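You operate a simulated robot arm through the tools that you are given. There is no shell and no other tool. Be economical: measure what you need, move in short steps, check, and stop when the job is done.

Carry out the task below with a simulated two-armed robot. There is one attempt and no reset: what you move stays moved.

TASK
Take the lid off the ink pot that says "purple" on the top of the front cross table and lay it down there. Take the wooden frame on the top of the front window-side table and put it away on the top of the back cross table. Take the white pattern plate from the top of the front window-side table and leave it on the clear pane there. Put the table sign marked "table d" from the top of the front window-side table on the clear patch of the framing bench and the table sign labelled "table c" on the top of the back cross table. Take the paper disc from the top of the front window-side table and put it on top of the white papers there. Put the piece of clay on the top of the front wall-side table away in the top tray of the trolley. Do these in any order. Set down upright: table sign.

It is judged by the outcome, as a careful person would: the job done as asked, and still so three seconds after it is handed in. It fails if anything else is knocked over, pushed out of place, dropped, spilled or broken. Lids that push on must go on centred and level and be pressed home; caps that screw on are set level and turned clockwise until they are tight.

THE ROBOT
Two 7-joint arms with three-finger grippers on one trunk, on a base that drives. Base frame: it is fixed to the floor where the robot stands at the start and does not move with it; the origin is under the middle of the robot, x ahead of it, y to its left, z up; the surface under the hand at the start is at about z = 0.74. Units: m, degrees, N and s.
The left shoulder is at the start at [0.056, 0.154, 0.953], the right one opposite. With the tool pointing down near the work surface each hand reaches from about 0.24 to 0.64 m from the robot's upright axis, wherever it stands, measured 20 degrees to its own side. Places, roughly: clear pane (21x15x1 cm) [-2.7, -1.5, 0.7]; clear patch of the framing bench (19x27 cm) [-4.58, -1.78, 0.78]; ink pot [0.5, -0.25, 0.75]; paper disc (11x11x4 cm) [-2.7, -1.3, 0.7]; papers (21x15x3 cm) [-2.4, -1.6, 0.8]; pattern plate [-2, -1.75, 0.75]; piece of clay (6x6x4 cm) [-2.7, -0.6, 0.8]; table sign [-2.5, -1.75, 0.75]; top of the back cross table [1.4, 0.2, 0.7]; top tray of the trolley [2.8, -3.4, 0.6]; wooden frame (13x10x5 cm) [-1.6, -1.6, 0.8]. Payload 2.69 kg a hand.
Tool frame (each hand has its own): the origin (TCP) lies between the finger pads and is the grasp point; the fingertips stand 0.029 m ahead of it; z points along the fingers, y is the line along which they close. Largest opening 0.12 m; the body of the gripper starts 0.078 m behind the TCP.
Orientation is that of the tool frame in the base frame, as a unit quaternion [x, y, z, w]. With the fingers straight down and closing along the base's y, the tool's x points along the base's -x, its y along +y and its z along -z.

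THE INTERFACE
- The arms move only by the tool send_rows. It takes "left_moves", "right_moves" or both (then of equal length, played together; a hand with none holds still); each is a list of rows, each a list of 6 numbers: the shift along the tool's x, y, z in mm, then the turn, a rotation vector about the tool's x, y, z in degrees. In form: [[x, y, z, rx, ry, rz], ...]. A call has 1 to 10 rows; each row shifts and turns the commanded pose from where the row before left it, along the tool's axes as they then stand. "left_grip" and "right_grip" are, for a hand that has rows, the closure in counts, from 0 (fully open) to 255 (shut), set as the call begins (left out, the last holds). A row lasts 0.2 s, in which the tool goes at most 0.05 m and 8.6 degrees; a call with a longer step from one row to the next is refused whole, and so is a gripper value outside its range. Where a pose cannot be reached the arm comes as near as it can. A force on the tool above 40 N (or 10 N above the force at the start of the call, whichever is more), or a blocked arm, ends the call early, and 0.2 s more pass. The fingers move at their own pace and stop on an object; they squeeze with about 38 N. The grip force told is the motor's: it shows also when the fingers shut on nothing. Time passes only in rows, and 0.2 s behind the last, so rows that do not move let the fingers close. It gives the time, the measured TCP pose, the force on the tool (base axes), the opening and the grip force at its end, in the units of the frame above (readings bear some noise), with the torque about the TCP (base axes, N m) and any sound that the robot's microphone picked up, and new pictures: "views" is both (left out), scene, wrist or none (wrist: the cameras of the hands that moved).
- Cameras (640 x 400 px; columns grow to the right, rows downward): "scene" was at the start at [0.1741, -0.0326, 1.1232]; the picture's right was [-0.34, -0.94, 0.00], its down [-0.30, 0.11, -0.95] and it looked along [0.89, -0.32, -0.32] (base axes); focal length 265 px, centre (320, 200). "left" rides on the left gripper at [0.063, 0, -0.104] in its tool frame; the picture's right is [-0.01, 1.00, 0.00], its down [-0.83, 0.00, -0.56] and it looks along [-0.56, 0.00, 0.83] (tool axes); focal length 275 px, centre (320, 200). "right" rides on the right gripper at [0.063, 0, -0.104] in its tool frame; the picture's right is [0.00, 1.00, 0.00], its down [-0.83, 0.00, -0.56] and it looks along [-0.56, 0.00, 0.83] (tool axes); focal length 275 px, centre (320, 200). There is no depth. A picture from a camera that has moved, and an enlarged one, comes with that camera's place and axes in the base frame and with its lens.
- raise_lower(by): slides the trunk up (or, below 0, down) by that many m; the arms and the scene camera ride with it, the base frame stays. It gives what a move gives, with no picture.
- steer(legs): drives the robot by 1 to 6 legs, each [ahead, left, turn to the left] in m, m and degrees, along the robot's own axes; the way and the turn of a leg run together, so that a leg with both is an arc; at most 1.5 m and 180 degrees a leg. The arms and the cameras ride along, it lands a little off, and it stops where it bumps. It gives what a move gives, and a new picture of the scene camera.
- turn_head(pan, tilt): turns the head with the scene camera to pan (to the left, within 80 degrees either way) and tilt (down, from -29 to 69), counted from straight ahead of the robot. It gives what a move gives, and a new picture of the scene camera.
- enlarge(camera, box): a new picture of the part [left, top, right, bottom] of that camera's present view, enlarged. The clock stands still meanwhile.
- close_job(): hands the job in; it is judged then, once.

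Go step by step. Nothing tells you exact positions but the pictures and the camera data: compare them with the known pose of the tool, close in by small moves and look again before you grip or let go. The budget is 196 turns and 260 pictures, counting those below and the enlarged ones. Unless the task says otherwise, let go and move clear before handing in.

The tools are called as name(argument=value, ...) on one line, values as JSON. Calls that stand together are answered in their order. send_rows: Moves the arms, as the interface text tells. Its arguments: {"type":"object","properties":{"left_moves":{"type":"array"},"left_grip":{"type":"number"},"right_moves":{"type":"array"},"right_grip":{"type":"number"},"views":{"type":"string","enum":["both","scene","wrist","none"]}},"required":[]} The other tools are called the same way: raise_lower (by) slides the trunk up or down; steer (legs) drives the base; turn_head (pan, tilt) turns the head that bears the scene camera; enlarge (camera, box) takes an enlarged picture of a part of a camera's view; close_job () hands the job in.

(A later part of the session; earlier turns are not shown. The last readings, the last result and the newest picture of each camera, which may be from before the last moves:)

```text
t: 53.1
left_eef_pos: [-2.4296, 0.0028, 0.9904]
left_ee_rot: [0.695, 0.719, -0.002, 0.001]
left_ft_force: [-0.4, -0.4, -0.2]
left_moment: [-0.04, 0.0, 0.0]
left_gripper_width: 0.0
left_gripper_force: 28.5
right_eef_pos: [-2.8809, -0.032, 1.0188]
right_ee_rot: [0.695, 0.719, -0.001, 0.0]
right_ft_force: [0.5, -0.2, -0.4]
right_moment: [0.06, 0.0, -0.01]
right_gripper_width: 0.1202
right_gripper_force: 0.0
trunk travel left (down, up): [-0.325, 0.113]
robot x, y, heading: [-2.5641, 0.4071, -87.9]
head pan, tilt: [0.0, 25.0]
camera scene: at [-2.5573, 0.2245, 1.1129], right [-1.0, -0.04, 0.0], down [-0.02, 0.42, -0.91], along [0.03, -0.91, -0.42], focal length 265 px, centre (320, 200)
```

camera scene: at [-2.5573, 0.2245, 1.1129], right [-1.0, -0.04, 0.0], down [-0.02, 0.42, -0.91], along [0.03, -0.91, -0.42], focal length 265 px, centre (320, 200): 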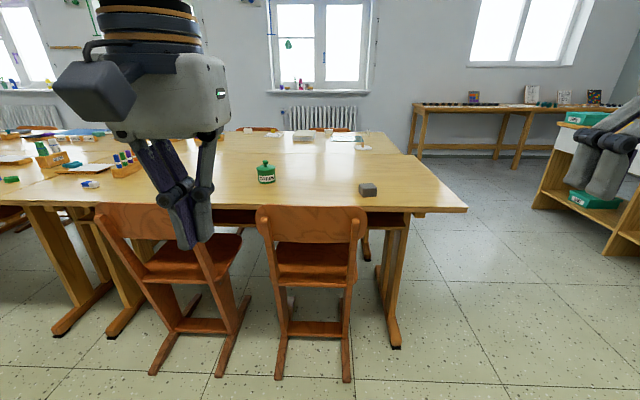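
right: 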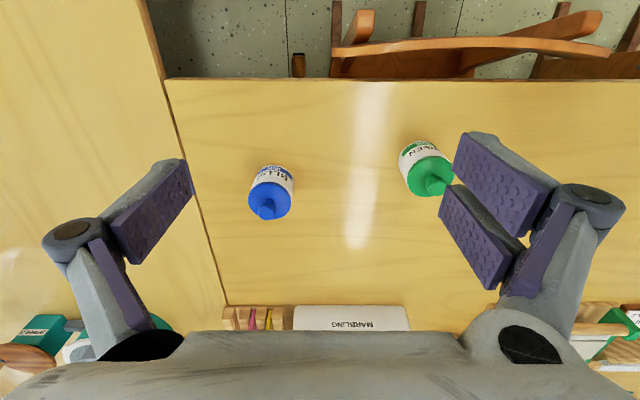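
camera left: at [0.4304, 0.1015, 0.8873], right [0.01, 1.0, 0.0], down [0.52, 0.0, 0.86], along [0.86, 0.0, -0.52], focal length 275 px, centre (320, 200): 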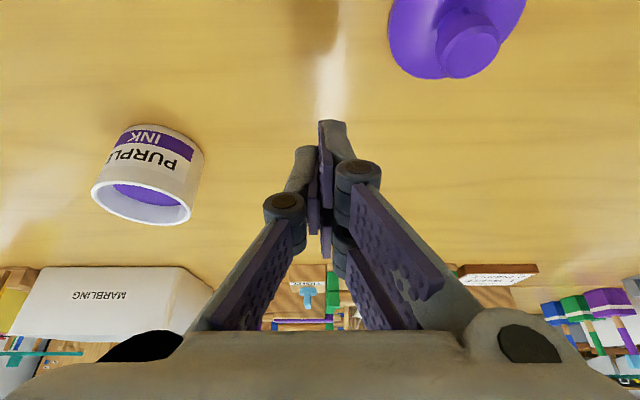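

The grey clay block is at about [-2.70, -0.64], near the table's end. I'll drive to about [-2.85, -0.08] for the left hand to reach it.

steer(legs=[[0.2, -0.285, -2], [0.27, 0, 0]])

turn_head(pan=15, tilt=45)

```text
t: 57.4
left_eef_pos: [-2.7246, -0.4771, 0.9914]
left_ee_rot: [0.706, 0.708, -0.002, 0.001]
left_ft_force: [-1.4, 0.1, -0.1]
left_moment: [0.05, -0.03, -0.03]
left_gripper_width: 0.0
left_gripper_force: 28.8
right_eef_pos: [-3.1789, -0.4958, 1.0191]
right_ee_rot: [0.706, 0.708, -0.001, 0.001]
right_ft_force: [0.4, 0.8, -0.4]
right_moment: [0.04, 0.0, -0.03]
right_gripper_width: 0.1201
right_gripper_force: 0.1
trunk travel left (down, up): [-0.325, 0.113]
robot x, y, heading: [-2.8496, -0.0681, -89.5]
head pan, tilt: [0.0, 25.0]
camera scene: at [-2.8476, -0.2511, 1.1128], right [-1.0, 0.0, 0.0], down [0.0, 0.42, -0.91], along [0.0, -0.91, -0.42], focal length 265 px, centre (320, 200)
```

scene: 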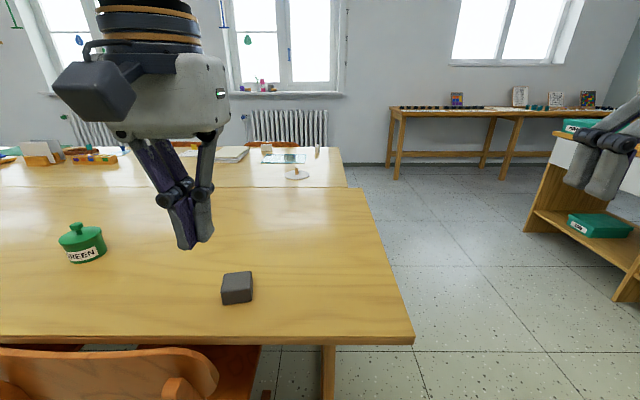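

```text
t: 58.2
left_eef_pos: [-2.7258, -0.4775, 0.991]
left_ee_rot: [0.706, 0.708, -0.002, 0.001]
left_ft_force: [-1.2, 0.6, 0.8]
left_moment: [0.02, -0.01, 0.01]
left_gripper_width: 0.0
left_gripper_force: 28.5
right_eef_pos: [-3.1792, -0.496, 1.0193]
right_ee_rot: [0.706, 0.708, 0.0, 0.001]
right_ft_force: [0.6, -0.6, -0.4]
right_moment: [-0.03, 0.01, 0.0]
right_gripper_width: 0.1203
right_gripper_force: 0.0
trunk travel left (down, up): [-0.325, 0.113]
robot x, y, heading: [-2.8499, -0.0722, -89.9]
head pan, tilt: [15.0, 45.0]
camera scene: at [-2.8266, -0.237, 1.0824], right [-0.96, -0.26, 0.0], down [-0.19, 0.68, -0.71], along [0.19, -0.68, -0.71], focal length 265 px, centre (320, 200)
```

scene: 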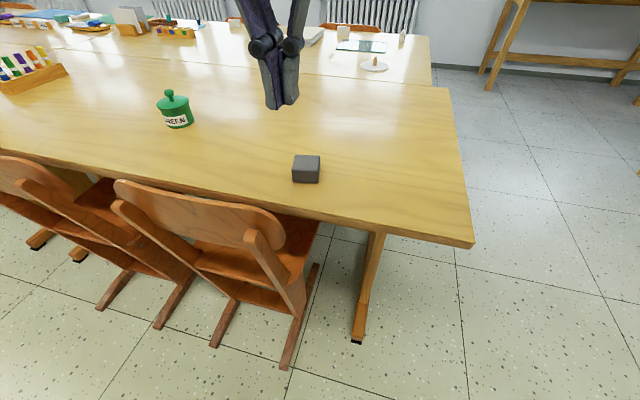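

Clay at about [-2.694, -0.615]. Open the left hand and move above it.

send_rows(left_moves=[[-35, 8, 15, 0, 0, 0], [-35, 8, 30, 0, 0, 0], [-35, 8, 30, 0, 0, 0], [-33, 8, 25, 0, 0, 0], [0, 0, 0, 0, 0, 0]], left_grip=0)

```text
t: 59.4
left_eef_pos: [-2.6926, -0.6152, 0.8928]
left_ee_rot: [0.706, 0.708, -0.002, 0.001]
left_ft_force: [-0.1, -0.1, 0.0]
left_moment: [0.01, -0.03, 0.01]
left_gripper_width: 0.12
left_gripper_force: 0.1
right_eef_pos: [-3.179, -0.4951, 1.0193]
right_ee_rot: [0.705, 0.709, -0.001, 0.001]
right_ft_force: [0.2, 0.0, 0.2]
right_moment: [0.02, 0.04, -0.01]
right_gripper_width: 0.1198
right_gripper_force: 0.1
trunk travel left (down, up): [-0.325, 0.113]
robot x, y, heading: [-2.8473, -0.0719, -89.7]
head pan, tilt: [15.0, 45.0]
camera scene: at [-2.8265, -0.2366, 1.0824], right [-0.96, -0.26, 0.0], down [-0.19, 0.68, -0.71], along [0.19, -0.68, -0.71], focal length 265 px, centre (320, 200)
camera left: at [-2.6931, -0.5521, 0.9939], right [1.0, 0.0, 0.0], down [0.0, -0.83, 0.56], along [0.0, -0.56, -0.83], focal length 275 px, centre (320, 200)
```

scene: 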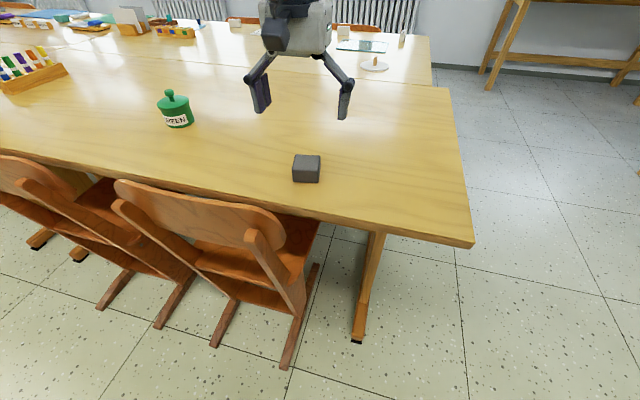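
left: 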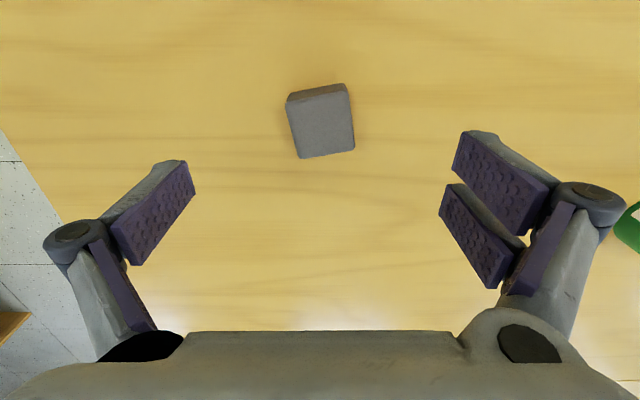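

Clay centre about [-2.69, -0.627], turned ~9°. Align and descend, then grip.

send_rows(left_moves=[[-12, 3, 30, 0, 0, -8], [0, 0, 45, 0, 0, -1], [0, 0, 36, 0, 0, 0], [0, 0, 4, 0, 0, 0], [0, 0, 0, 0, 0, 0]])

send_rows(left_moves=[[0, 0, 0, 0, 0, 0], [0, 0, 0, 0, 0, 0], [0, 0, 0, 0, 0, 0]], left_grip=255)

```text
t: 60.6
left_eef_pos: [-2.6903, -0.6275, 0.7766]
left_ee_rot: [0.648, 0.761, -0.002, 0.001]
left_ft_force: [-1.0, 1.1, 0.4]
left_moment: [0.01, 0.02, -0.01]
left_gripper_width: 0.1199
left_gripper_force: 0.0
right_eef_pos: [-3.1791, -0.496, 1.0197]
right_ee_rot: [0.706, 0.708, -0.001, 0.001]
right_ft_force: [1.1, 1.2, 0.5]
right_moment: [0.02, 0.01, -0.02]
right_gripper_width: 0.1201
right_gripper_force: 0.1
trunk travel left (down, up): [-0.325, 0.113]
robot x, y, heading: [-2.8501, -0.0725, -89.9]
head pan, tilt: [15.0, 45.0]
camera scene: at [-2.8266, -0.2369, 1.0823], right [-0.96, -0.26, 0.0], down [-0.19, 0.68, -0.71], along [0.19, -0.68, -0.71], focal length 265 px, centre (320, 200)
camera left: at [-2.7004, -0.5655, 0.8785], right [0.99, 0.16, 0.0], down [0.13, -0.82, 0.56], along [0.09, -0.55, -0.83], focal length 275 px, centre (320, 200)
```

scene: 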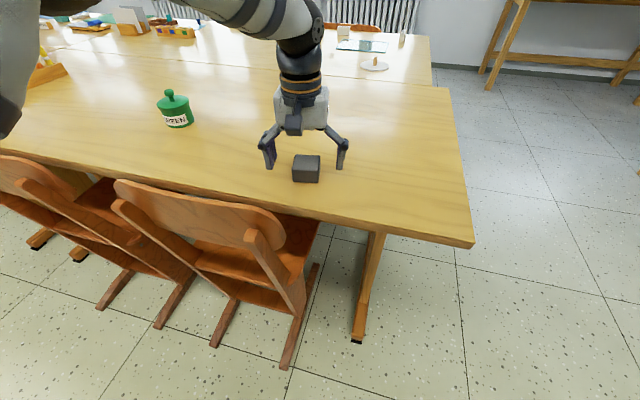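
left: 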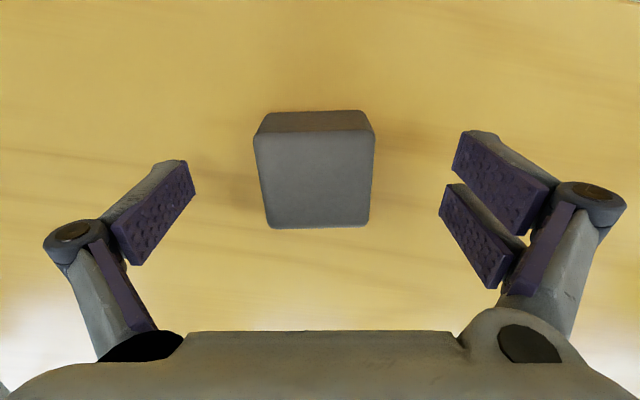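

```text
t: 61.4
left_eef_pos: [-2.6907, -0.6269, 0.7777]
left_ee_rot: [0.648, 0.762, -0.003, 0.0]
left_ft_force: [-0.9, -1.2, 4.3]
left_moment: [0.08, -0.09, 0.0]
left_gripper_width: 0.0514
left_gripper_force: 38.3
right_eef_pos: [-3.179, -0.4955, 1.0196]
right_ee_rot: [0.706, 0.709, 0.0, 0.001]
right_ft_force: [-1.0, -0.3, -0.8]
right_moment: [0.0, -0.03, 0.0]
right_gripper_width: 0.12
right_gripper_force: 0.1
trunk travel left (down, up): [-0.325, 0.113]
robot x, y, heading: [-2.8467, -0.0691, -89.9]
head pan, tilt: [15.0, 45.0]
camera scene: at [-2.8267, -0.2367, 1.0824], right [-0.96, -0.26, 0.0], down [-0.19, 0.68, -0.71], along [0.19, -0.68, -0.71], focal length 265 px, centre (320, 200)
camera left: at [-2.7006, -0.5655, 0.8792], right [0.99, 0.16, 0.0], down [0.13, -0.82, 0.56], along [0.08, -0.55, -0.83], focal length 275 px, centre (320, 200)
```

scene: 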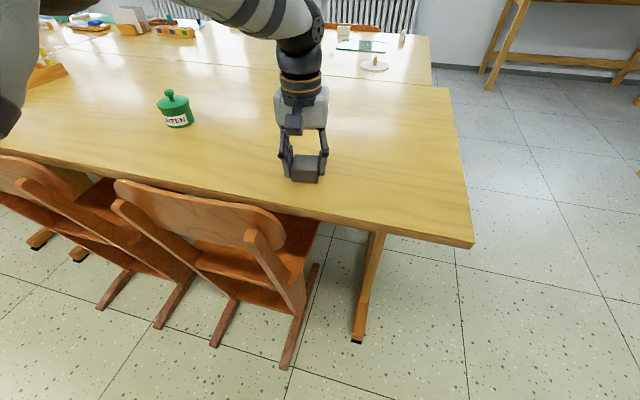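
left: 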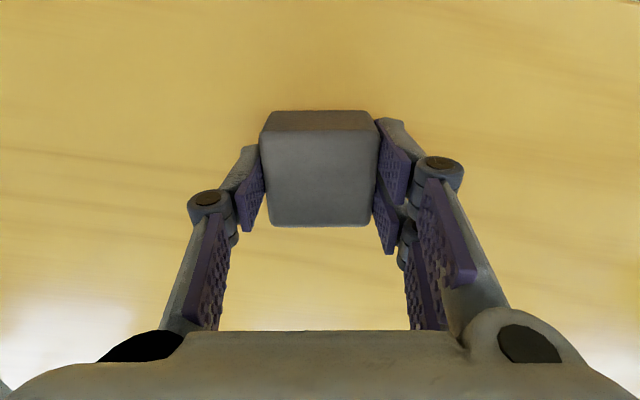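

Clay gripped at 5.1 cm. Lift, retract, and drive round the table's end toward the window side.

send_rows(left_moves=[[0, 0, -25, 0, 0, 0], [0, 0, -40, 0, 0, 0], [0, 0, -45, 0, 0, 8], [20, 0, -45, 0, 0, 1], [40, 0, -25, 0, 0, 0], [45, -10, -20, 0, 0, 0], [40, -10, 0, 0, 0, 0], [0, 0, 0, 0, 0, 0]], views="wrist")

steer(legs=[[0, -0.75, 0], [1.4, 0, 0]])

turn_head(pan=60, tilt=25)

```text
refused: row 6 steps farther than a row can; nothing moved
```

```text
t: 74.3
left_eef_pos: [-3.3997, -2.0261, 0.7765]
left_ee_rot: [0.634, 0.773, -0.001, 0.001]
left_ft_force: [0.7, 0.2, -0.2]
left_moment: [-0.01, -0.02, -0.01]
left_gripper_width: 0.0513
left_gripper_force: 37.4
right_eef_pos: [-3.892, -1.9135, 1.0195]
right_ee_rot: [0.693, 0.721, -0.001, 0.0]
right_ft_force: [-0.7, 0.0, 0.2]
right_moment: [0.01, -0.01, 0.01]
right_gripper_width: 0.1201
right_gripper_force: 0.0
trunk travel left (down, up): [-0.325, 0.113]
robot x, y, heading: [-3.5787, -1.474, -87.9]
head pan, tilt: [15.0, 45.0]
camera scene: at [-3.5503, -1.6419, 1.0823], right [-0.95, -0.3, 0.0], down [-0.21, 0.68, -0.71], along [0.21, -0.67, -0.71], focal length 265 px, centre (320, 200)
```

scene: 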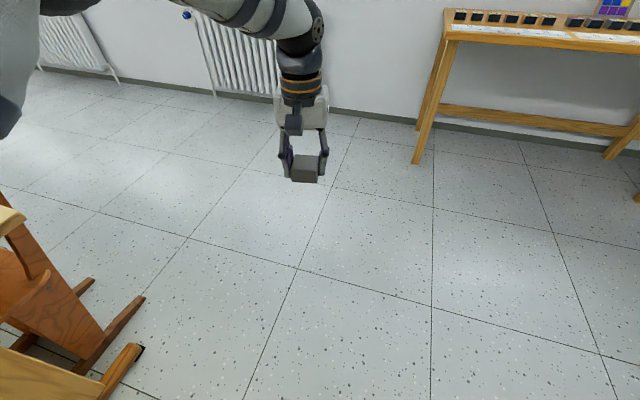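

```text
t: 75.4
left_eef_pos: [-3.4002, -2.0263, 0.7767]
left_ee_rot: [0.634, 0.773, -0.002, 0.001]
left_ft_force: [0.2, -0.6, 1.0]
left_moment: [0.03, 0.0, 0.0]
left_gripper_width: 0.0515
left_gripper_force: 38.2
right_eef_pos: [-3.8923, -1.9129, 1.0195]
right_ee_rot: [0.692, 0.722, -0.001, 0.0]
right_ft_force: [-0.3, -0.2, -0.3]
right_moment: [-0.01, 0.01, 0.04]
right_gripper_width: 0.12
right_gripper_force: 0.0
trunk travel left (down, up): [-0.325, 0.113]
robot x, y, heading: [-3.5742, -1.4733, -87.8]
head pan, tilt: [60.0, 25.0]
camera scene: at [-3.493, -1.6069, 1.1128], right [-0.46, -0.89, 0.0], down [-0.37, 0.2, -0.91], along [0.8, -0.42, -0.42], focal length 265 px, centre (320, 200)
```

scene: 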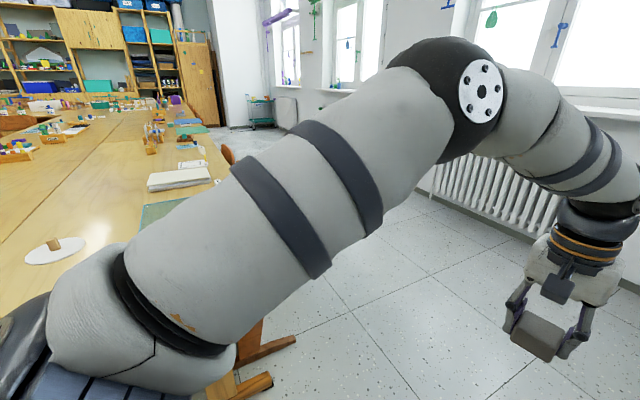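

The lift was refused, but the clay slid clear along the bare table end and is still held. I'll raise it now.

send_rows(left_moves=[[0, 0, -40, 0, 0, 0], [0, 0, -40, 0, 0, 8], [20, 0, -40, 0, 0, 1], [30, 0, -35, 0, 0, 0], [35, 0, -30, 0, 0, 0], [35, 0, -20, 0, 0, 0], [35, 0, -15, 0, 0, 0], [0, 0, 0, 0, 0, 0]], views="wrist")

steer(legs=[[0.95, 0, 0], [0, 0, 88]])

turn_head(pan=20, tilt=25)

```text
t: 77.2
left_eef_pos: [-3.4042, -1.8732, 0.9959]
left_ee_rot: [0.692, 0.722, -0.001, 0.001]
left_ft_force: [-0.1, 0.0, -1.3]
left_moment: [0.0, 0.01, -0.01]
left_gripper_width: 0.0512
left_gripper_force: 38.5
right_eef_pos: [-3.8921, -1.9132, 1.0195]
right_ee_rot: [0.693, 0.721, -0.001, 0.0]
right_ft_force: [-1.0, 0.2, 0.4]
right_moment: [-0.03, 0.0, -0.03]
right_gripper_width: 0.1201
right_gripper_force: 0.0
trunk travel left (down, up): [-0.325, 0.113]
robot x, y, heading: [-3.5785, -1.4744, -87.9]
head pan, tilt: [60.0, 25.0]
camera left: at [-3.4073, -1.8113, 1.0969], right [1.0, 0.04, 0.0], down [0.03, -0.83, 0.56], along [0.02, -0.56, -0.83], focal length 275 px, centre (320, 200)
```

left: 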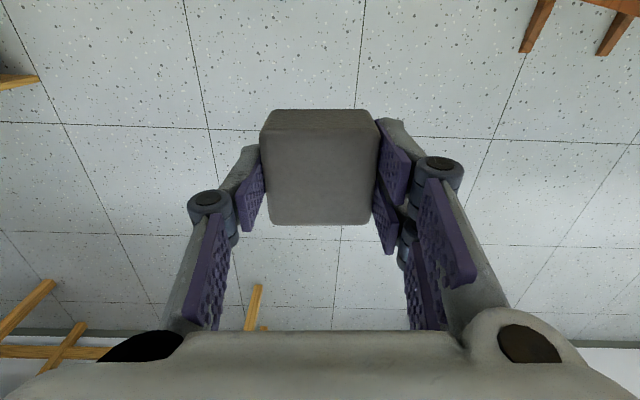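

```text
t: 85.9
left_eef_pos: [-3.1328, -2.2729, 0.9937]
left_ee_rot: [0.008, 1.0, -0.001, 0.002]
left_ft_force: [-0.3, -0.1, -1.1]
left_moment: [-0.01, -0.03, 0.0]
left_gripper_width: 0.0515
left_gripper_force: 37.9
right_eef_pos: [-3.1219, -2.7625, 1.02]
right_ee_rot: [0.009, 1.0, 0.0, 0.001]
right_ft_force: [-0.2, 0.3, 0.3]
right_moment: [-0.01, 0.0, 0.01]
right_gripper_width: 0.1201
right_gripper_force: 0.1
trunk travel left (down, up): [-0.325, 0.113]
robot x, y, heading: [-3.5417, -2.4214, -1.2]
head pan, tilt: [60.0, 25.0]
camera scene: at [-3.4047, -2.3459, 1.1129], right [0.86, -0.52, 0.0], down [-0.22, -0.36, -0.91], along [0.47, 0.78, -0.42], focal length 265 px, centre (320, 200)
```

scene: 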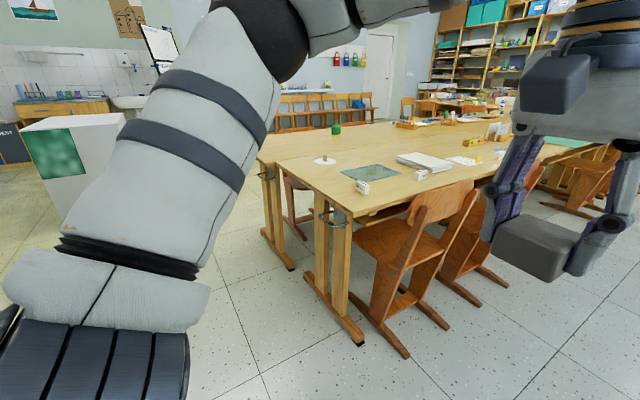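

```text
t: 86.9
left_eef_pos: [-3.1335, -2.2735, 0.9944]
left_ee_rot: [0.01, 1.0, 0.0, 0.001]
left_ft_force: [-0.1, -0.2, -2.2]
left_moment: [0.01, -0.03, -0.05]
left_gripper_width: 0.0514
left_gripper_force: 37.5
right_eef_pos: [-3.122, -2.7621, 1.0194]
right_ee_rot: [0.009, 1.0, 0.001, 0.001]
right_ft_force: [-0.1, 0.3, 0.0]
right_moment: [0.0, -0.01, 0.04]
right_gripper_width: 0.1198
right_gripper_force: 0.0
trunk travel left (down, up): [-0.325, 0.113]
robot x, y, heading: [-3.5391, -2.4213, -1.1]
head pan, tilt: [20.0, 25.0]
camera scene: at [-3.3651, -2.3949, 1.1129], right [0.33, -0.95, 0.0], down [-0.4, -0.14, -0.91], along [0.86, 0.3, -0.42], focal length 265 px, centre (320, 200)
```

scene: 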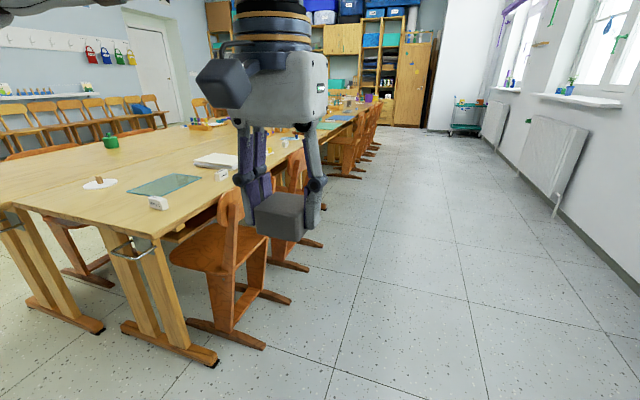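

A wide aisle runs along the windows, with the trolley at its far end. Both signs stand near the table edge at y≈-1.75. I'll drive along and turn to face the table at x≈-2.45.

steer(legs=[[1.09, 0.02, 0], [0, 0, 91]])

turn_head(pan=0, tilt=35)

```text
t: 96.6
left_eef_pos: [-2.5739, -2.0265, 0.9959]
left_ee_rot: [0.714, -0.7, 0.0, -0.002]
left_ft_force: [0.2, 0.1, -1.7]
left_moment: [-0.02, 0.01, 0.03]
left_gripper_width: 0.0515
left_gripper_force: 38.4
right_eef_pos: [-2.084, -1.9974, 1.0197]
right_ee_rot: [0.714, -0.7, -0.001, 0.0]
right_ft_force: [-0.4, -0.4, -0.2]
right_moment: [-0.02, 0.01, 0.03]
right_gripper_width: 0.12
right_gripper_force: 0.0
trunk travel left (down, up): [-0.325, 0.113]
robot x, y, heading: [-2.4084, -2.4278, 91.2]
head pan, tilt: [20.0, 25.0]
camera scene: at [-2.4432, -2.2554, 1.1129], right [0.93, 0.36, 0.0], down [0.15, -0.39, -0.91], along [-0.33, 0.84, -0.42], focal length 265 px, centre (320, 200)
```

scene: 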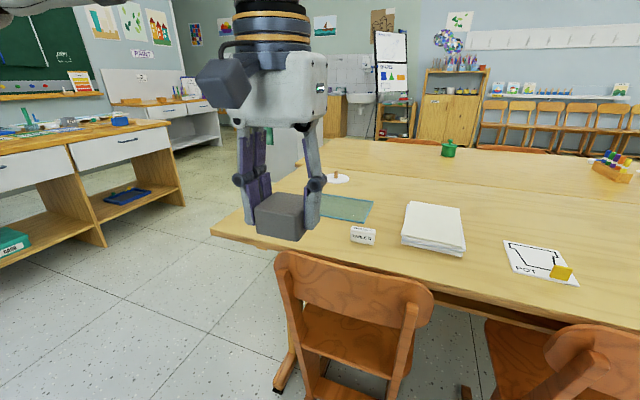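

```text
t: 97.5
left_eef_pos: [-2.573, -2.0256, 0.9942]
left_ee_rot: [0.714, -0.7, 0.0, -0.002]
left_ft_force: [0.1, -0.1, -2.2]
left_moment: [0.03, 0.0, -0.01]
left_gripper_width: 0.0514
left_gripper_force: 38.3
right_eef_pos: [-2.0841, -1.9975, 1.0204]
right_ee_rot: [0.715, -0.7, -0.001, -0.001]
right_ft_force: [0.9, 0.0, 0.7]
right_moment: [0.01, 0.01, -0.03]
right_gripper_width: 0.1202
right_gripper_force: 0.1
trunk travel left (down, up): [-0.325, 0.113]
robot x, y, heading: [-2.4082, -2.4299, 91.3]
head pan, tilt: [0.0, 35.0]
camera scene: at [-2.4118, -2.2532, 1.0971], right [1.0, 0.02, 0.0], down [0.01, -0.57, -0.82], along [-0.02, 0.82, -0.57], focal length 265 px, centre (320, 200)
```

scene: 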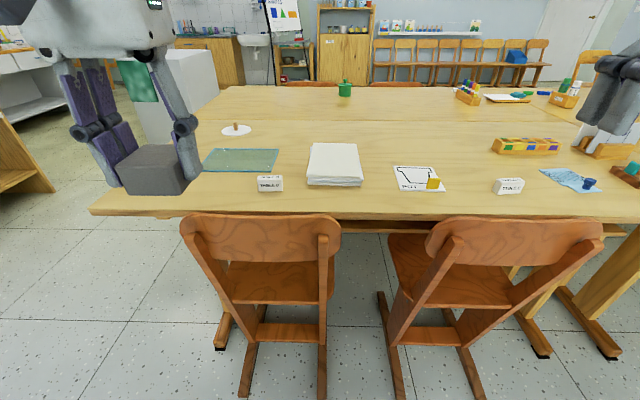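

enlarge(camera="scene", box=[190, 90, 390, 215])

enlarge(camera="scene", box=[380, 90, 640, 215])

```text
3.20 times, centred on (290, 152) of scene
camera zoom: at [-2.4118, -2.2532, 1.0971], right [1.0, 0.02, 0.0], down [0.01, -0.57, -0.82], along [-0.02, 0.82, -0.57], focal length 848 px, centre (416, 352)
```

zoom: 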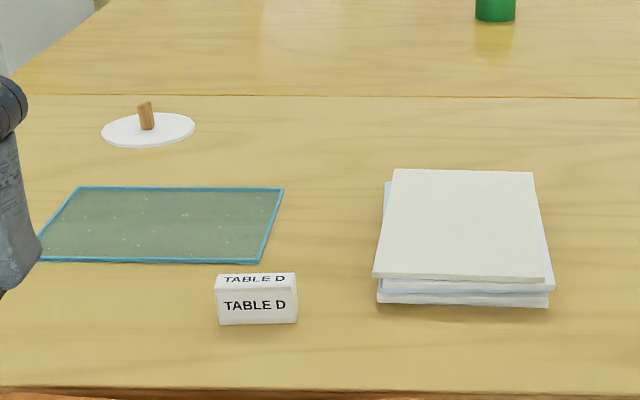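

```text
2.46 times, centred on (510, 152) of scene
camera zoom: at [-2.4118, -2.2532, 1.0971], right [1.0, 0.02, 0.0], down [0.01, -0.57, -0.82], along [-0.02, 0.82, -0.57], focal length 652 px, centre (-148, 317)
```

zoom: 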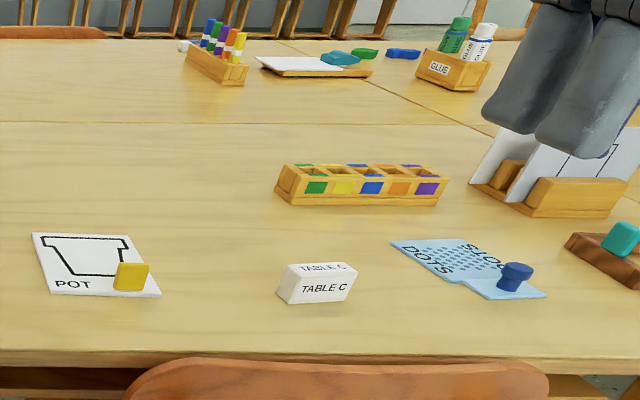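

The white plate is the "POT" one with a yellow knob at about [-2.15, -1.68]; the signs, papers, pane and disc are located too. I'll edge closer to pick up the plate with the right hand.

steer(legs=[[0.16, -0.05, -1.2]])

turn_head(pan=-20, tilt=45)

```text
t: 98.9
left_eef_pos: [-2.5167, -1.865, 0.9939]
left_ee_rot: [0.707, -0.707, -0.001, -0.001]
left_ft_force: [-0.1, 0.6, -1.4]
left_moment: [-0.01, 0.01, 0.04]
left_gripper_width: 0.0513
left_gripper_force: 37.8
right_eef_pos: [-2.0287, -1.8454, 1.0203]
right_ee_rot: [0.708, -0.707, 0.0, 0.0]
right_ft_force: [-0.4, -0.5, 0.7]
right_moment: [-0.05, 0.03, 0.01]
right_gripper_width: 0.1202
right_gripper_force: 0.0
trunk travel left (down, up): [-0.325, 0.113]
robot x, y, heading: [-2.3621, -2.2702, 89.8]
head pan, tilt: [0.0, 35.0]
camera scene: at [-2.3596, -2.0947, 1.097], right [1.0, 0.0, 0.0], down [0.0, -0.57, -0.82], along [0.0, 0.82, -0.57], focal length 265 px, centre (320, 200)
```

scene: 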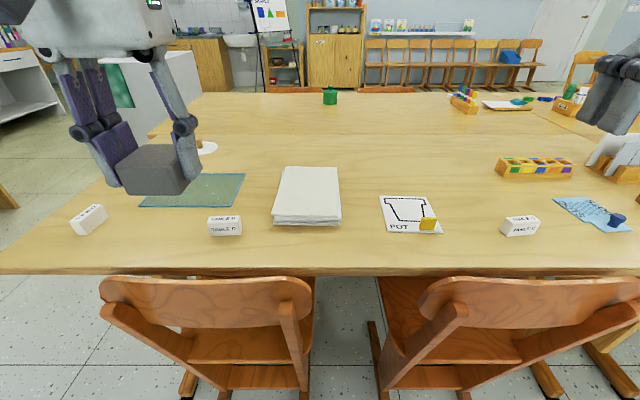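

```text
t: 99.7
left_eef_pos: [-2.5167, -1.8653, 0.9944]
left_ee_rot: [-0.707, 0.707, 0.0, 0.003]
left_ft_force: [0.3, -0.7, -0.9]
left_moment: [-0.02, 0.0, 0.0]
left_gripper_width: 0.0513
left_gripper_force: 38.1
right_eef_pos: [-2.0276, -1.8456, 1.0196]
right_ee_rot: [-0.707, 0.707, 0.001, -0.001]
right_ft_force: [0.3, -0.6, -0.1]
right_moment: [0.0, 0.01, -0.01]
right_gripper_width: 0.1201
right_gripper_force: 0.0
trunk travel left (down, up): [-0.325, 0.113]
robot x, y, heading: [-2.3612, -2.2655, 90.1]
head pan, tilt: [-20.0, 45.0]
camera scene: at [-2.3417, -2.1011, 1.0878], right [0.98, -0.21, 0.0], down [-0.14, -0.64, -0.75], along [0.16, 0.74, -0.66], focal length 265 px, centre (320, 200)
```

scene: 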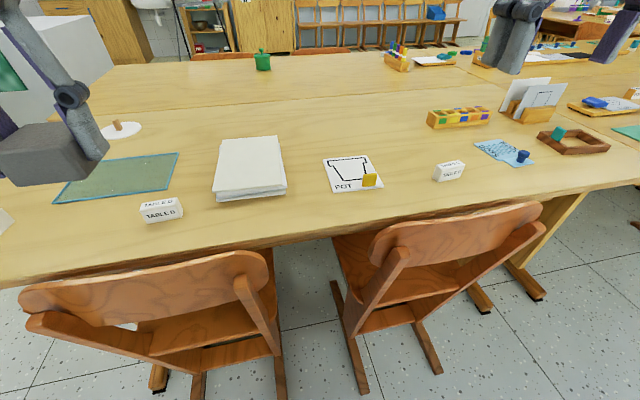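

Bring the right hand above the plate's knob at about [-2.145, -1.688].

send_rows(right_moves=[[-30, 24, 20, 0, 0, 0], [-32, 24, 25, 0, 0, 0], [-32, 24, 30, 0, 0, 0], [-32, 24, 30, 0, 0, 0], [-32, 21, 30, 0, 0, 0], [0, 0, 0, 0, 0, 0]], right_grip=110)

```text
t: 101.1
left_eef_pos: [-2.5172, -1.8672, 0.9951]
left_ee_rot: [-0.707, 0.707, 0.001, 0.001]
left_ft_force: [-0.6, 0.1, -1.0]
left_moment: [-0.02, 0.03, 0.03]
left_gripper_width: 0.0516
left_gripper_force: 37.7
right_eef_pos: [-2.1494, -1.687, 0.8853]
right_ee_rot: [0.707, -0.707, 0.0, -0.001]
right_ft_force: [0.9, 0.4, -0.2]
right_moment: [0.04, -0.02, 0.03]
right_gripper_width: 0.0681
right_gripper_force: 0.0
trunk travel left (down, up): [-0.325, 0.113]
robot x, y, heading: [-2.3587, -2.272, 90.0]
head pan, tilt: [-20.0, 45.0]
camera scene: at [-2.3321, -2.1073, 1.0824], right [0.94, -0.34, 0.0], down [-0.24, -0.66, -0.71], along [0.24, 0.66, -0.71], focal length 265 px, centre (320, 200)
camera right: at [-2.1461, -1.7498, 0.9895], right [-1.0, 0.0, 0.0], down [0.0, 0.83, 0.56], along [0.0, 0.56, -0.83], focal length 275 px, centre (320, 200)
```

scene: 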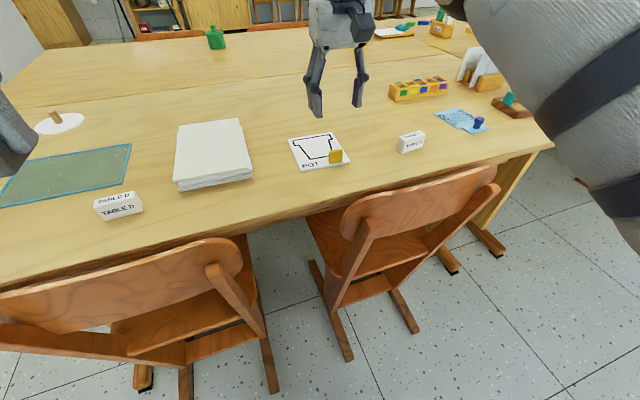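
right: 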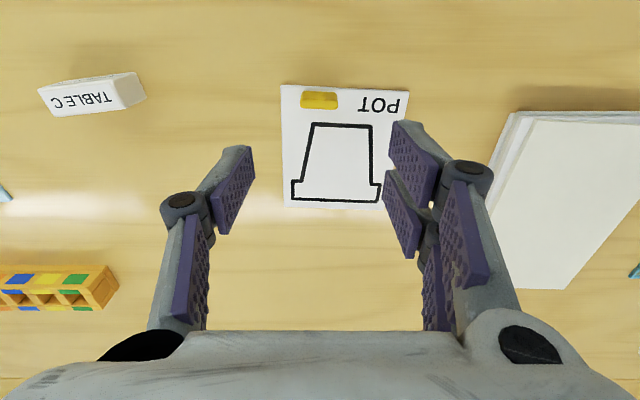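

Knob measured at [-2.146, -1.693], top about z 0.772. Lower around it and close.

send_rows(right_moves=[[6, -3, 40, 0, 0, 0], [0, 0, 40, 0, 0, 0], [0, 0, 25, 0, 0, 0], [0, 0, 0, 0, 0, 0]], views="wrist")

enlarge(camera="scene", box=[260, 80, 420, 180])

```text
t: 102.1
left_eef_pos: [-2.5178, -1.866, 0.994]
left_ee_rot: [0.707, -0.707, -0.001, -0.002]
left_ft_force: [1.1, -0.3, -1.8]
left_moment: [-0.02, 0.02, 0.01]
left_gripper_width: 0.0513
left_gripper_force: 38.2
right_eef_pos: [-2.1434, -1.6952, 0.7805]
right_ee_rot: [0.707, -0.707, -0.001, 0.0]
right_ft_force: [-0.6, 0.5, 0.5]
right_moment: [-0.03, -0.03, 0.01]
right_gripper_width: 0.0681
right_gripper_force: 0.0
trunk travel left (down, up): [-0.325, 0.113]
robot x, y, heading: [-2.3617, -2.2686, 90.2]
head pan, tilt: [-20.0, 45.0]
camera right: at [-2.1406, -1.7575, 0.8833], right [-1.0, 0.0, 0.0], down [0.0, 0.83, 0.56], along [0.0, 0.56, -0.83], focal length 275 px, centre (320, 200)
```

right: 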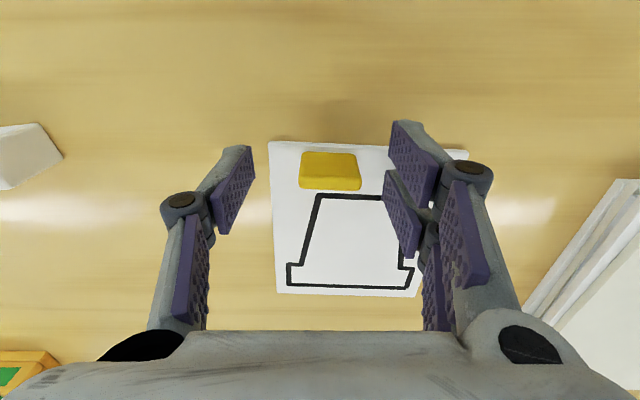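

```text
4.00 times, centred on (340, 130) of scene
camera zoom: at [-2.3321, -2.107, 1.0823], right [0.94, -0.34, 0.0], down [-0.24, -0.66, -0.71], along [0.24, 0.66, -0.71], focal length 1060 px, centre (240, 480)
```

zoom: 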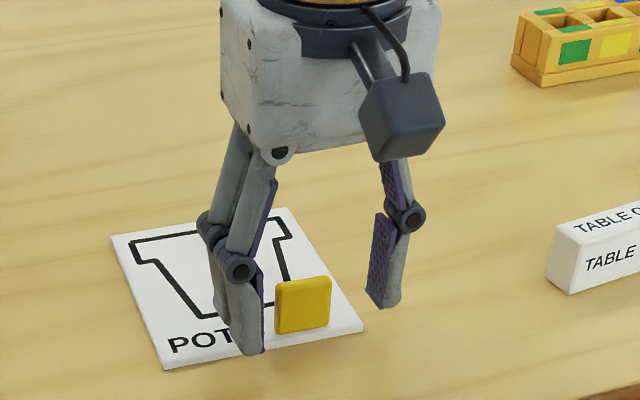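

send_rows(right_moves=[[0, 0, 0, 0, 0, 0], [0, 0, 0, 0, 0, 0], [0, 0, 0, 0, 0, 0]], right_grip=255, views="wrist")

send_rows(right_moves=[[0, 0, -10, 0, 0, 0], [0, 0, -25, 0, 0, 0], [0, 0, -30, 0, 0, 0], [0, 0, 0, 0, 0, 0]])

```text
t: 102.9
left_eef_pos: [-2.517, -1.8663, 0.9951]
left_ee_rot: [0.707, -0.707, -0.001, -0.002]
left_ft_force: [-0.7, -0.8, -1.9]
left_moment: [-0.01, -0.02, -0.03]
left_gripper_width: 0.0515
left_gripper_force: 38.2
right_eef_pos: [-2.1434, -1.6955, 0.7796]
right_ee_rot: [-0.707, 0.707, 0.001, 0.0]
right_ft_force: [-0.3, 0.3, -0.1]
right_moment: [-0.02, -0.03, -0.01]
right_gripper_width: 0.0288
right_gripper_force: 37.8
trunk travel left (down, up): [-0.325, 0.113]
robot x, y, heading: [-2.3597, -2.2653, 90.3]
head pan, tilt: [-20.0, 45.0]
camera right: at [-2.1405, -1.7574, 0.8836], right [-1.0, 0.0, 0.0], down [0.0, 0.83, 0.56], along [0.0, 0.56, -0.83], focal length 275 px, centre (320, 200)
```

right: 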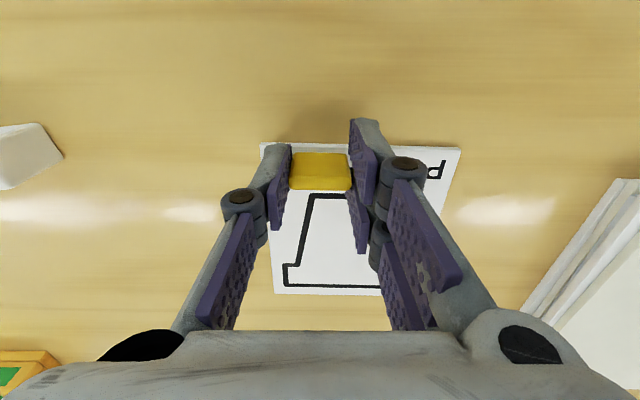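

```text
t: 103.9
left_eef_pos: [-2.5173, -1.8655, 0.9948]
left_ee_rot: [0.707, -0.707, 0.0, -0.001]
left_ft_force: [-0.7, -0.5, -1.3]
left_moment: [-0.01, -0.05, 0.02]
left_gripper_width: 0.0514
left_gripper_force: 37.7
right_eef_pos: [-2.142, -1.6956, 0.8454]
right_ee_rot: [-0.707, 0.707, 0.001, 0.001]
right_ft_force: [-0.1, -0.5, 0.1]
right_moment: [0.0, -0.02, 0.01]
right_gripper_width: 0.0286
right_gripper_force: 38.0
trunk travel left (down, up): [-0.325, 0.113]
robot x, y, heading: [-2.361, -2.2687, 89.9]
head pan, tilt: [-20.0, 45.0]
camera scene: at [-2.332, -2.1069, 1.0823], right [0.94, -0.34, 0.0], down [-0.24, -0.66, -0.71], along [0.24, 0.66, -0.71], focal length 265 px, centre (320, 200)
camera right: at [-2.1402, -1.7577, 0.9488], right [-1.0, 0.0, 0.0], down [0.0, 0.83, 0.56], along [0.0, 0.56, -0.83], focal length 275 px, centre (320, 200)
```

scene: 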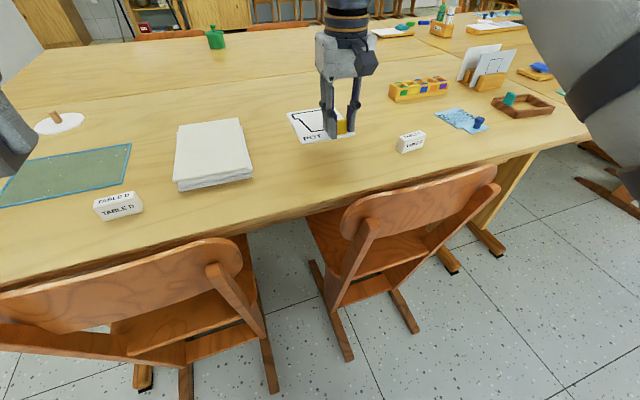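
right: 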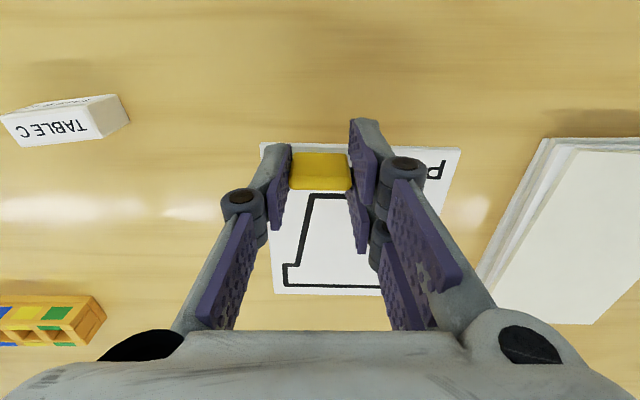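

Plate is lifted level. I'll raise it a bit more and strafe left so the right hand faces the pane (centre about [-2.657, -1.545]).

send_rows(right_moves=[[0, 0, -30, 0, 0, 0], [0, 0, -30, 0, 0, 0], [0, 0, 0, 0, 0, 0]], views="none")

steer(legs=[[0, 0.475, 0], [0.055, 0, 0]])

```text
t: 104.7
left_eef_pos: [-2.5172, -1.8656, 0.9953]
left_ee_rot: [0.707, -0.707, -0.001, -0.002]
left_ft_force: [0.0, 0.1, -1.9]
left_moment: [-0.03, -0.01, 0.02]
left_gripper_width: 0.0513
left_gripper_force: 38.3
right_eef_pos: [-2.1441, -1.6968, 0.9038]
right_ee_rot: [0.707, -0.707, 0.0, 0.0]
right_ft_force: [-0.3, 0.9, -0.1]
right_moment: [-0.01, -0.06, 0.0]
right_gripper_width: 0.0287
right_gripper_force: 38.0
trunk travel left (down, up): [-0.325, 0.113]
robot x, y, heading: [-2.3583, -2.2699, 90.2]
head pan, tilt: [-20.0, 45.0]
```

```text
t: 109.5
left_eef_pos: [-2.9959, -1.8091, 0.9956]
left_ee_rot: [-0.706, 0.708, 0.001, 0.002]
left_ft_force: [-0.8, 0.0, -1.7]
left_moment: [-0.03, -0.06, 0.0]
left_gripper_width: 0.0512
left_gripper_force: 38.4
right_eef_pos: [-2.6222, -1.6421, 0.903]
right_ee_rot: [-0.707, 0.708, 0.0, -0.001]
right_ft_force: [0.2, 0.1, -1.7]
right_moment: [-0.04, 0.0, -0.01]
right_gripper_width: 0.0288
right_gripper_force: 37.7
trunk travel left (down, up): [-0.325, 0.113]
robot x, y, heading: [-2.8386, -2.2155, 89.8]
head pan, tilt: [-20.0, 45.0]
camera scene: at [-2.8112, -2.052, 1.0821], right [0.94, -0.34, 0.0], down [-0.24, -0.66, -0.71], along [0.24, 0.66, -0.71], focal length 265 px, centre (320, 200)
```

scene: 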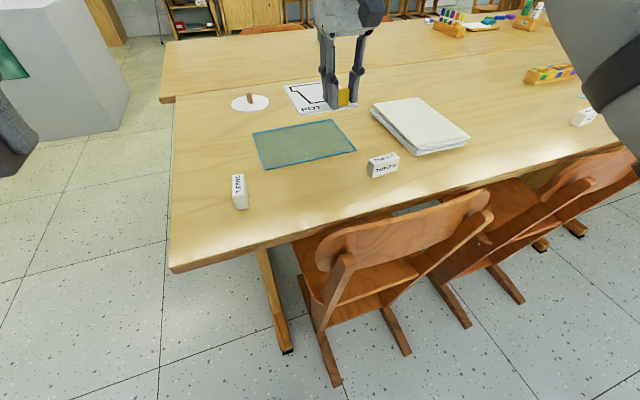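

Pane centre checked at [-2.666, -1.545]. Move the plate over it and lower most of the way.

send_rows(right_moves=[[-20, 11, 20, 0, 0, 0], [-20, 11, 30, 0, 0, 0], [0, 0, 40, 0, 0, 0], [0, 0, 0, 0, 0, 0]])

```text
t: 110.5
left_eef_pos: [-2.9966, -1.8105, 0.9955]
left_ee_rot: [0.707, -0.707, 0.0, -0.002]
left_ft_force: [0.1, -0.6, -0.5]
left_moment: [0.0, -0.01, -0.02]
left_gripper_width: 0.0514
left_gripper_force: 38.1
right_eef_pos: [-2.6418, -1.6122, 0.8118]
right_ee_rot: [-0.706, 0.708, 0.001, 0.001]
right_ft_force: [1.1, -0.6, 0.4]
right_moment: [-0.01, 0.0, 0.03]
right_gripper_width: 0.0289
right_gripper_force: 38.4
right hand out of reach, approached as far as the arm can: row 2
trunk travel left (down, up): [-0.325, 0.113]
robot x, y, heading: [-2.8398, -2.2149, 90.2]
head pan, tilt: [-20.0, 45.0]
camera scene: at [-2.8112, -2.0531, 1.0823], right [0.94, -0.34, 0.0], down [-0.24, -0.66, -0.71], along [0.24, 0.66, -0.71], focal length 265 px, centre (320, 200)
camera right: at [-2.6399, -1.6752, 0.9167], right [-1.0, 0.0, 0.0], down [0.0, 0.83, 0.56], along [0.0, 0.56, -0.83], focal length 275 px, centre (320, 200)
```

scene: 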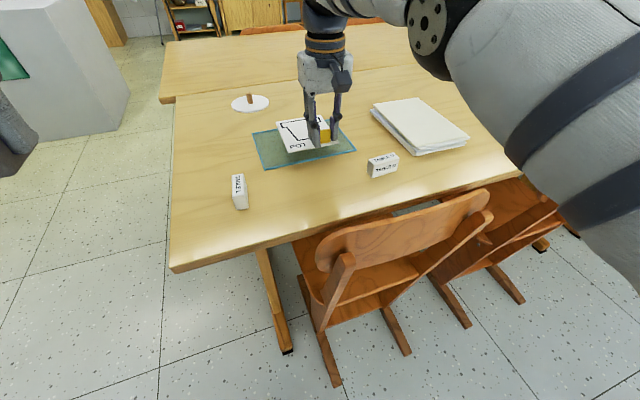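
right: 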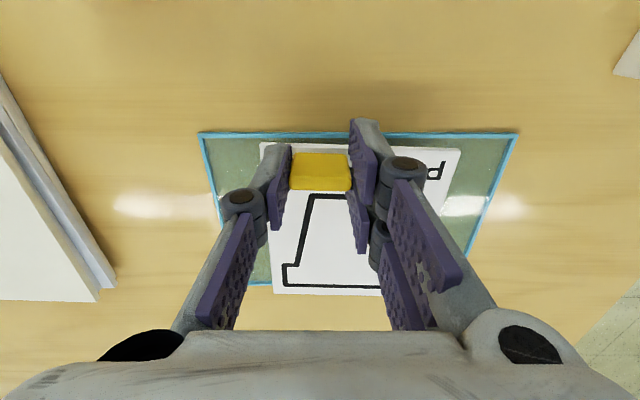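

Nearly centred; shift 10 mm forward and lower to contact.

send_rows(right_moves=[[-9, 0, 10, 0, 0, 0], [0, 0, 8, 0, 0, 0], [0, 0, 3, 0, 0, 0], [0, 0, 3, 0, 0, 0], [0, 0, 0, 0, 0, 0]])

enlarge(camera="scene", box=[240, 90, 400, 190])

```text
t: 111.7
left_eef_pos: [-2.9957, -1.8117, 0.9952]
left_ee_rot: [-0.707, 0.707, 0.001, 0.002]
left_ft_force: [-0.6, 0.1, -1.9]
left_moment: [0.02, -0.03, 0.0]
left_gripper_width: 0.0514
left_gripper_force: 38.0
right_eef_pos: [-2.6434, -1.6025, 0.7884]
right_ee_rot: [-0.707, 0.707, 0.0, 0.001]
right_ft_force: [-0.1, -0.2, 0.5]
right_moment: [0.02, 0.02, -0.02]
right_gripper_width: 0.0287
right_gripper_force: 38.3
trunk travel left (down, up): [-0.325, 0.113]
robot x, y, heading: [-2.8405, -2.2166, 90.0]
head pan, tilt: [-20.0, 45.0]
camera scene: at [-2.8112, -2.0529, 1.0823], right [0.94, -0.34, 0.0], down [-0.24, -0.66, -0.71], along [0.24, 0.66, -0.71], focal length 265 px, centre (320, 200)
camera right: at [-2.6409, -1.6651, 0.8921], right [-1.0, 0.0, 0.0], down [0.0, 0.83, 0.56], along [0.0, 0.56, -0.83], focal length 275 px, centre (320, 200)
```

scene: 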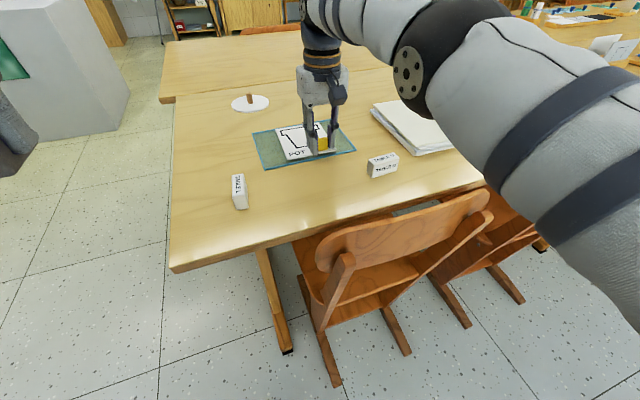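
right: 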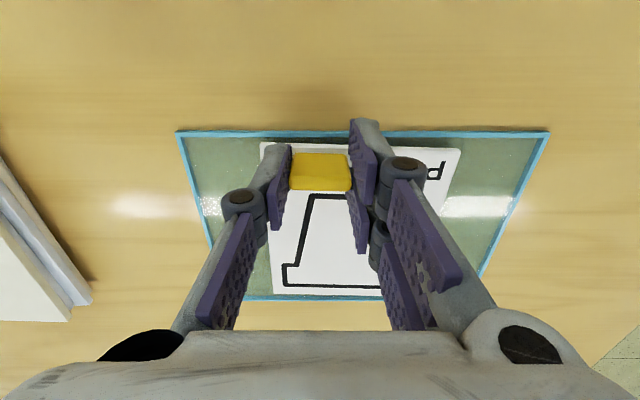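

```text
4.00 times, centred on (320, 140) of scene
camera zoom: at [-2.8112, -2.0529, 1.0823], right [0.94, -0.34, 0.0], down [-0.24, -0.66, -0.71], along [0.24, 0.66, -0.71], focal length 1060 px, centre (320, 440)
```

zoom: 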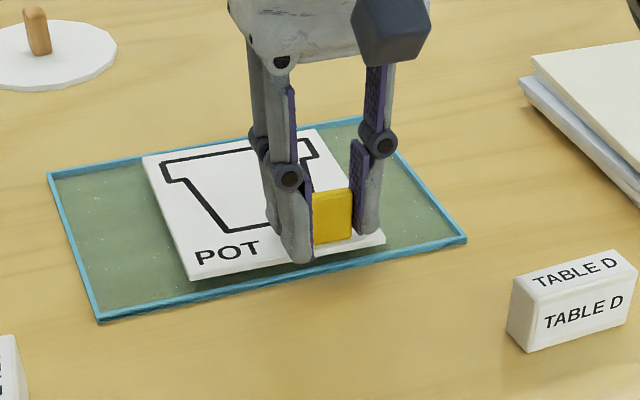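

Just above the pane and centred. Lower in 2 mm steps until contact.

send_rows(right_moves=[[0, 0, 2, 0, 0, 0], [0, 0, 2, 0, 0, 0], [0, 0, 1, 0, 0, 0], [0, 0, 0, 0, 0, 0]], views="none")

enlarge(camera="scene", box=[240, 90, 400, 190])

```text
t: 112.7
left_eef_pos: [-2.9961, -1.81, 0.9946]
left_ee_rot: [-0.706, 0.708, 0.001, 0.002]
left_ft_force: [-0.8, 0.1, -1.0]
left_moment: [-0.01, -0.01, 0.02]
left_gripper_width: 0.0514
left_gripper_force: 37.9
right_eef_pos: [-2.6427, -1.6019, 0.7837]
right_ee_rot: [-0.706, 0.708, 0.001, 0.001]
right_ft_force: [-0.2, 0.1, 4.7]
right_moment: [0.07, 0.06, 0.07]
right_gripper_width: 0.0287
right_gripper_force: 37.4
trunk travel left (down, up): [-0.325, 0.113]
robot x, y, heading: [-2.8376, -2.2126, 90.0]
head pan, tilt: [-20.0, 45.0]
```

```text
4.00 times, centred on (320, 140) of scene
camera zoom: at [-2.8114, -2.0533, 1.0824], right [0.94, -0.34, 0.0], down [-0.24, -0.66, -0.71], along [0.24, 0.66, -0.71], focal length 1060 px, centre (320, 440)
```

zoom: 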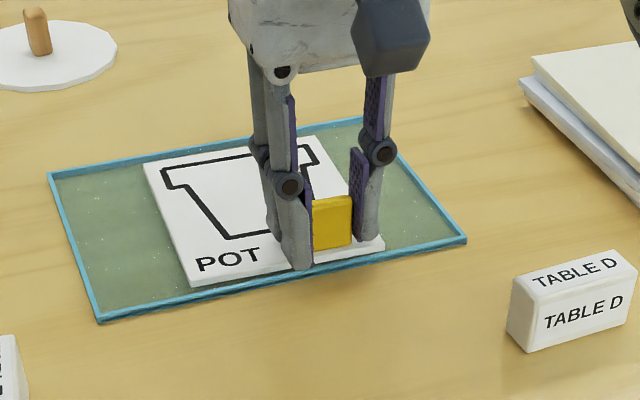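

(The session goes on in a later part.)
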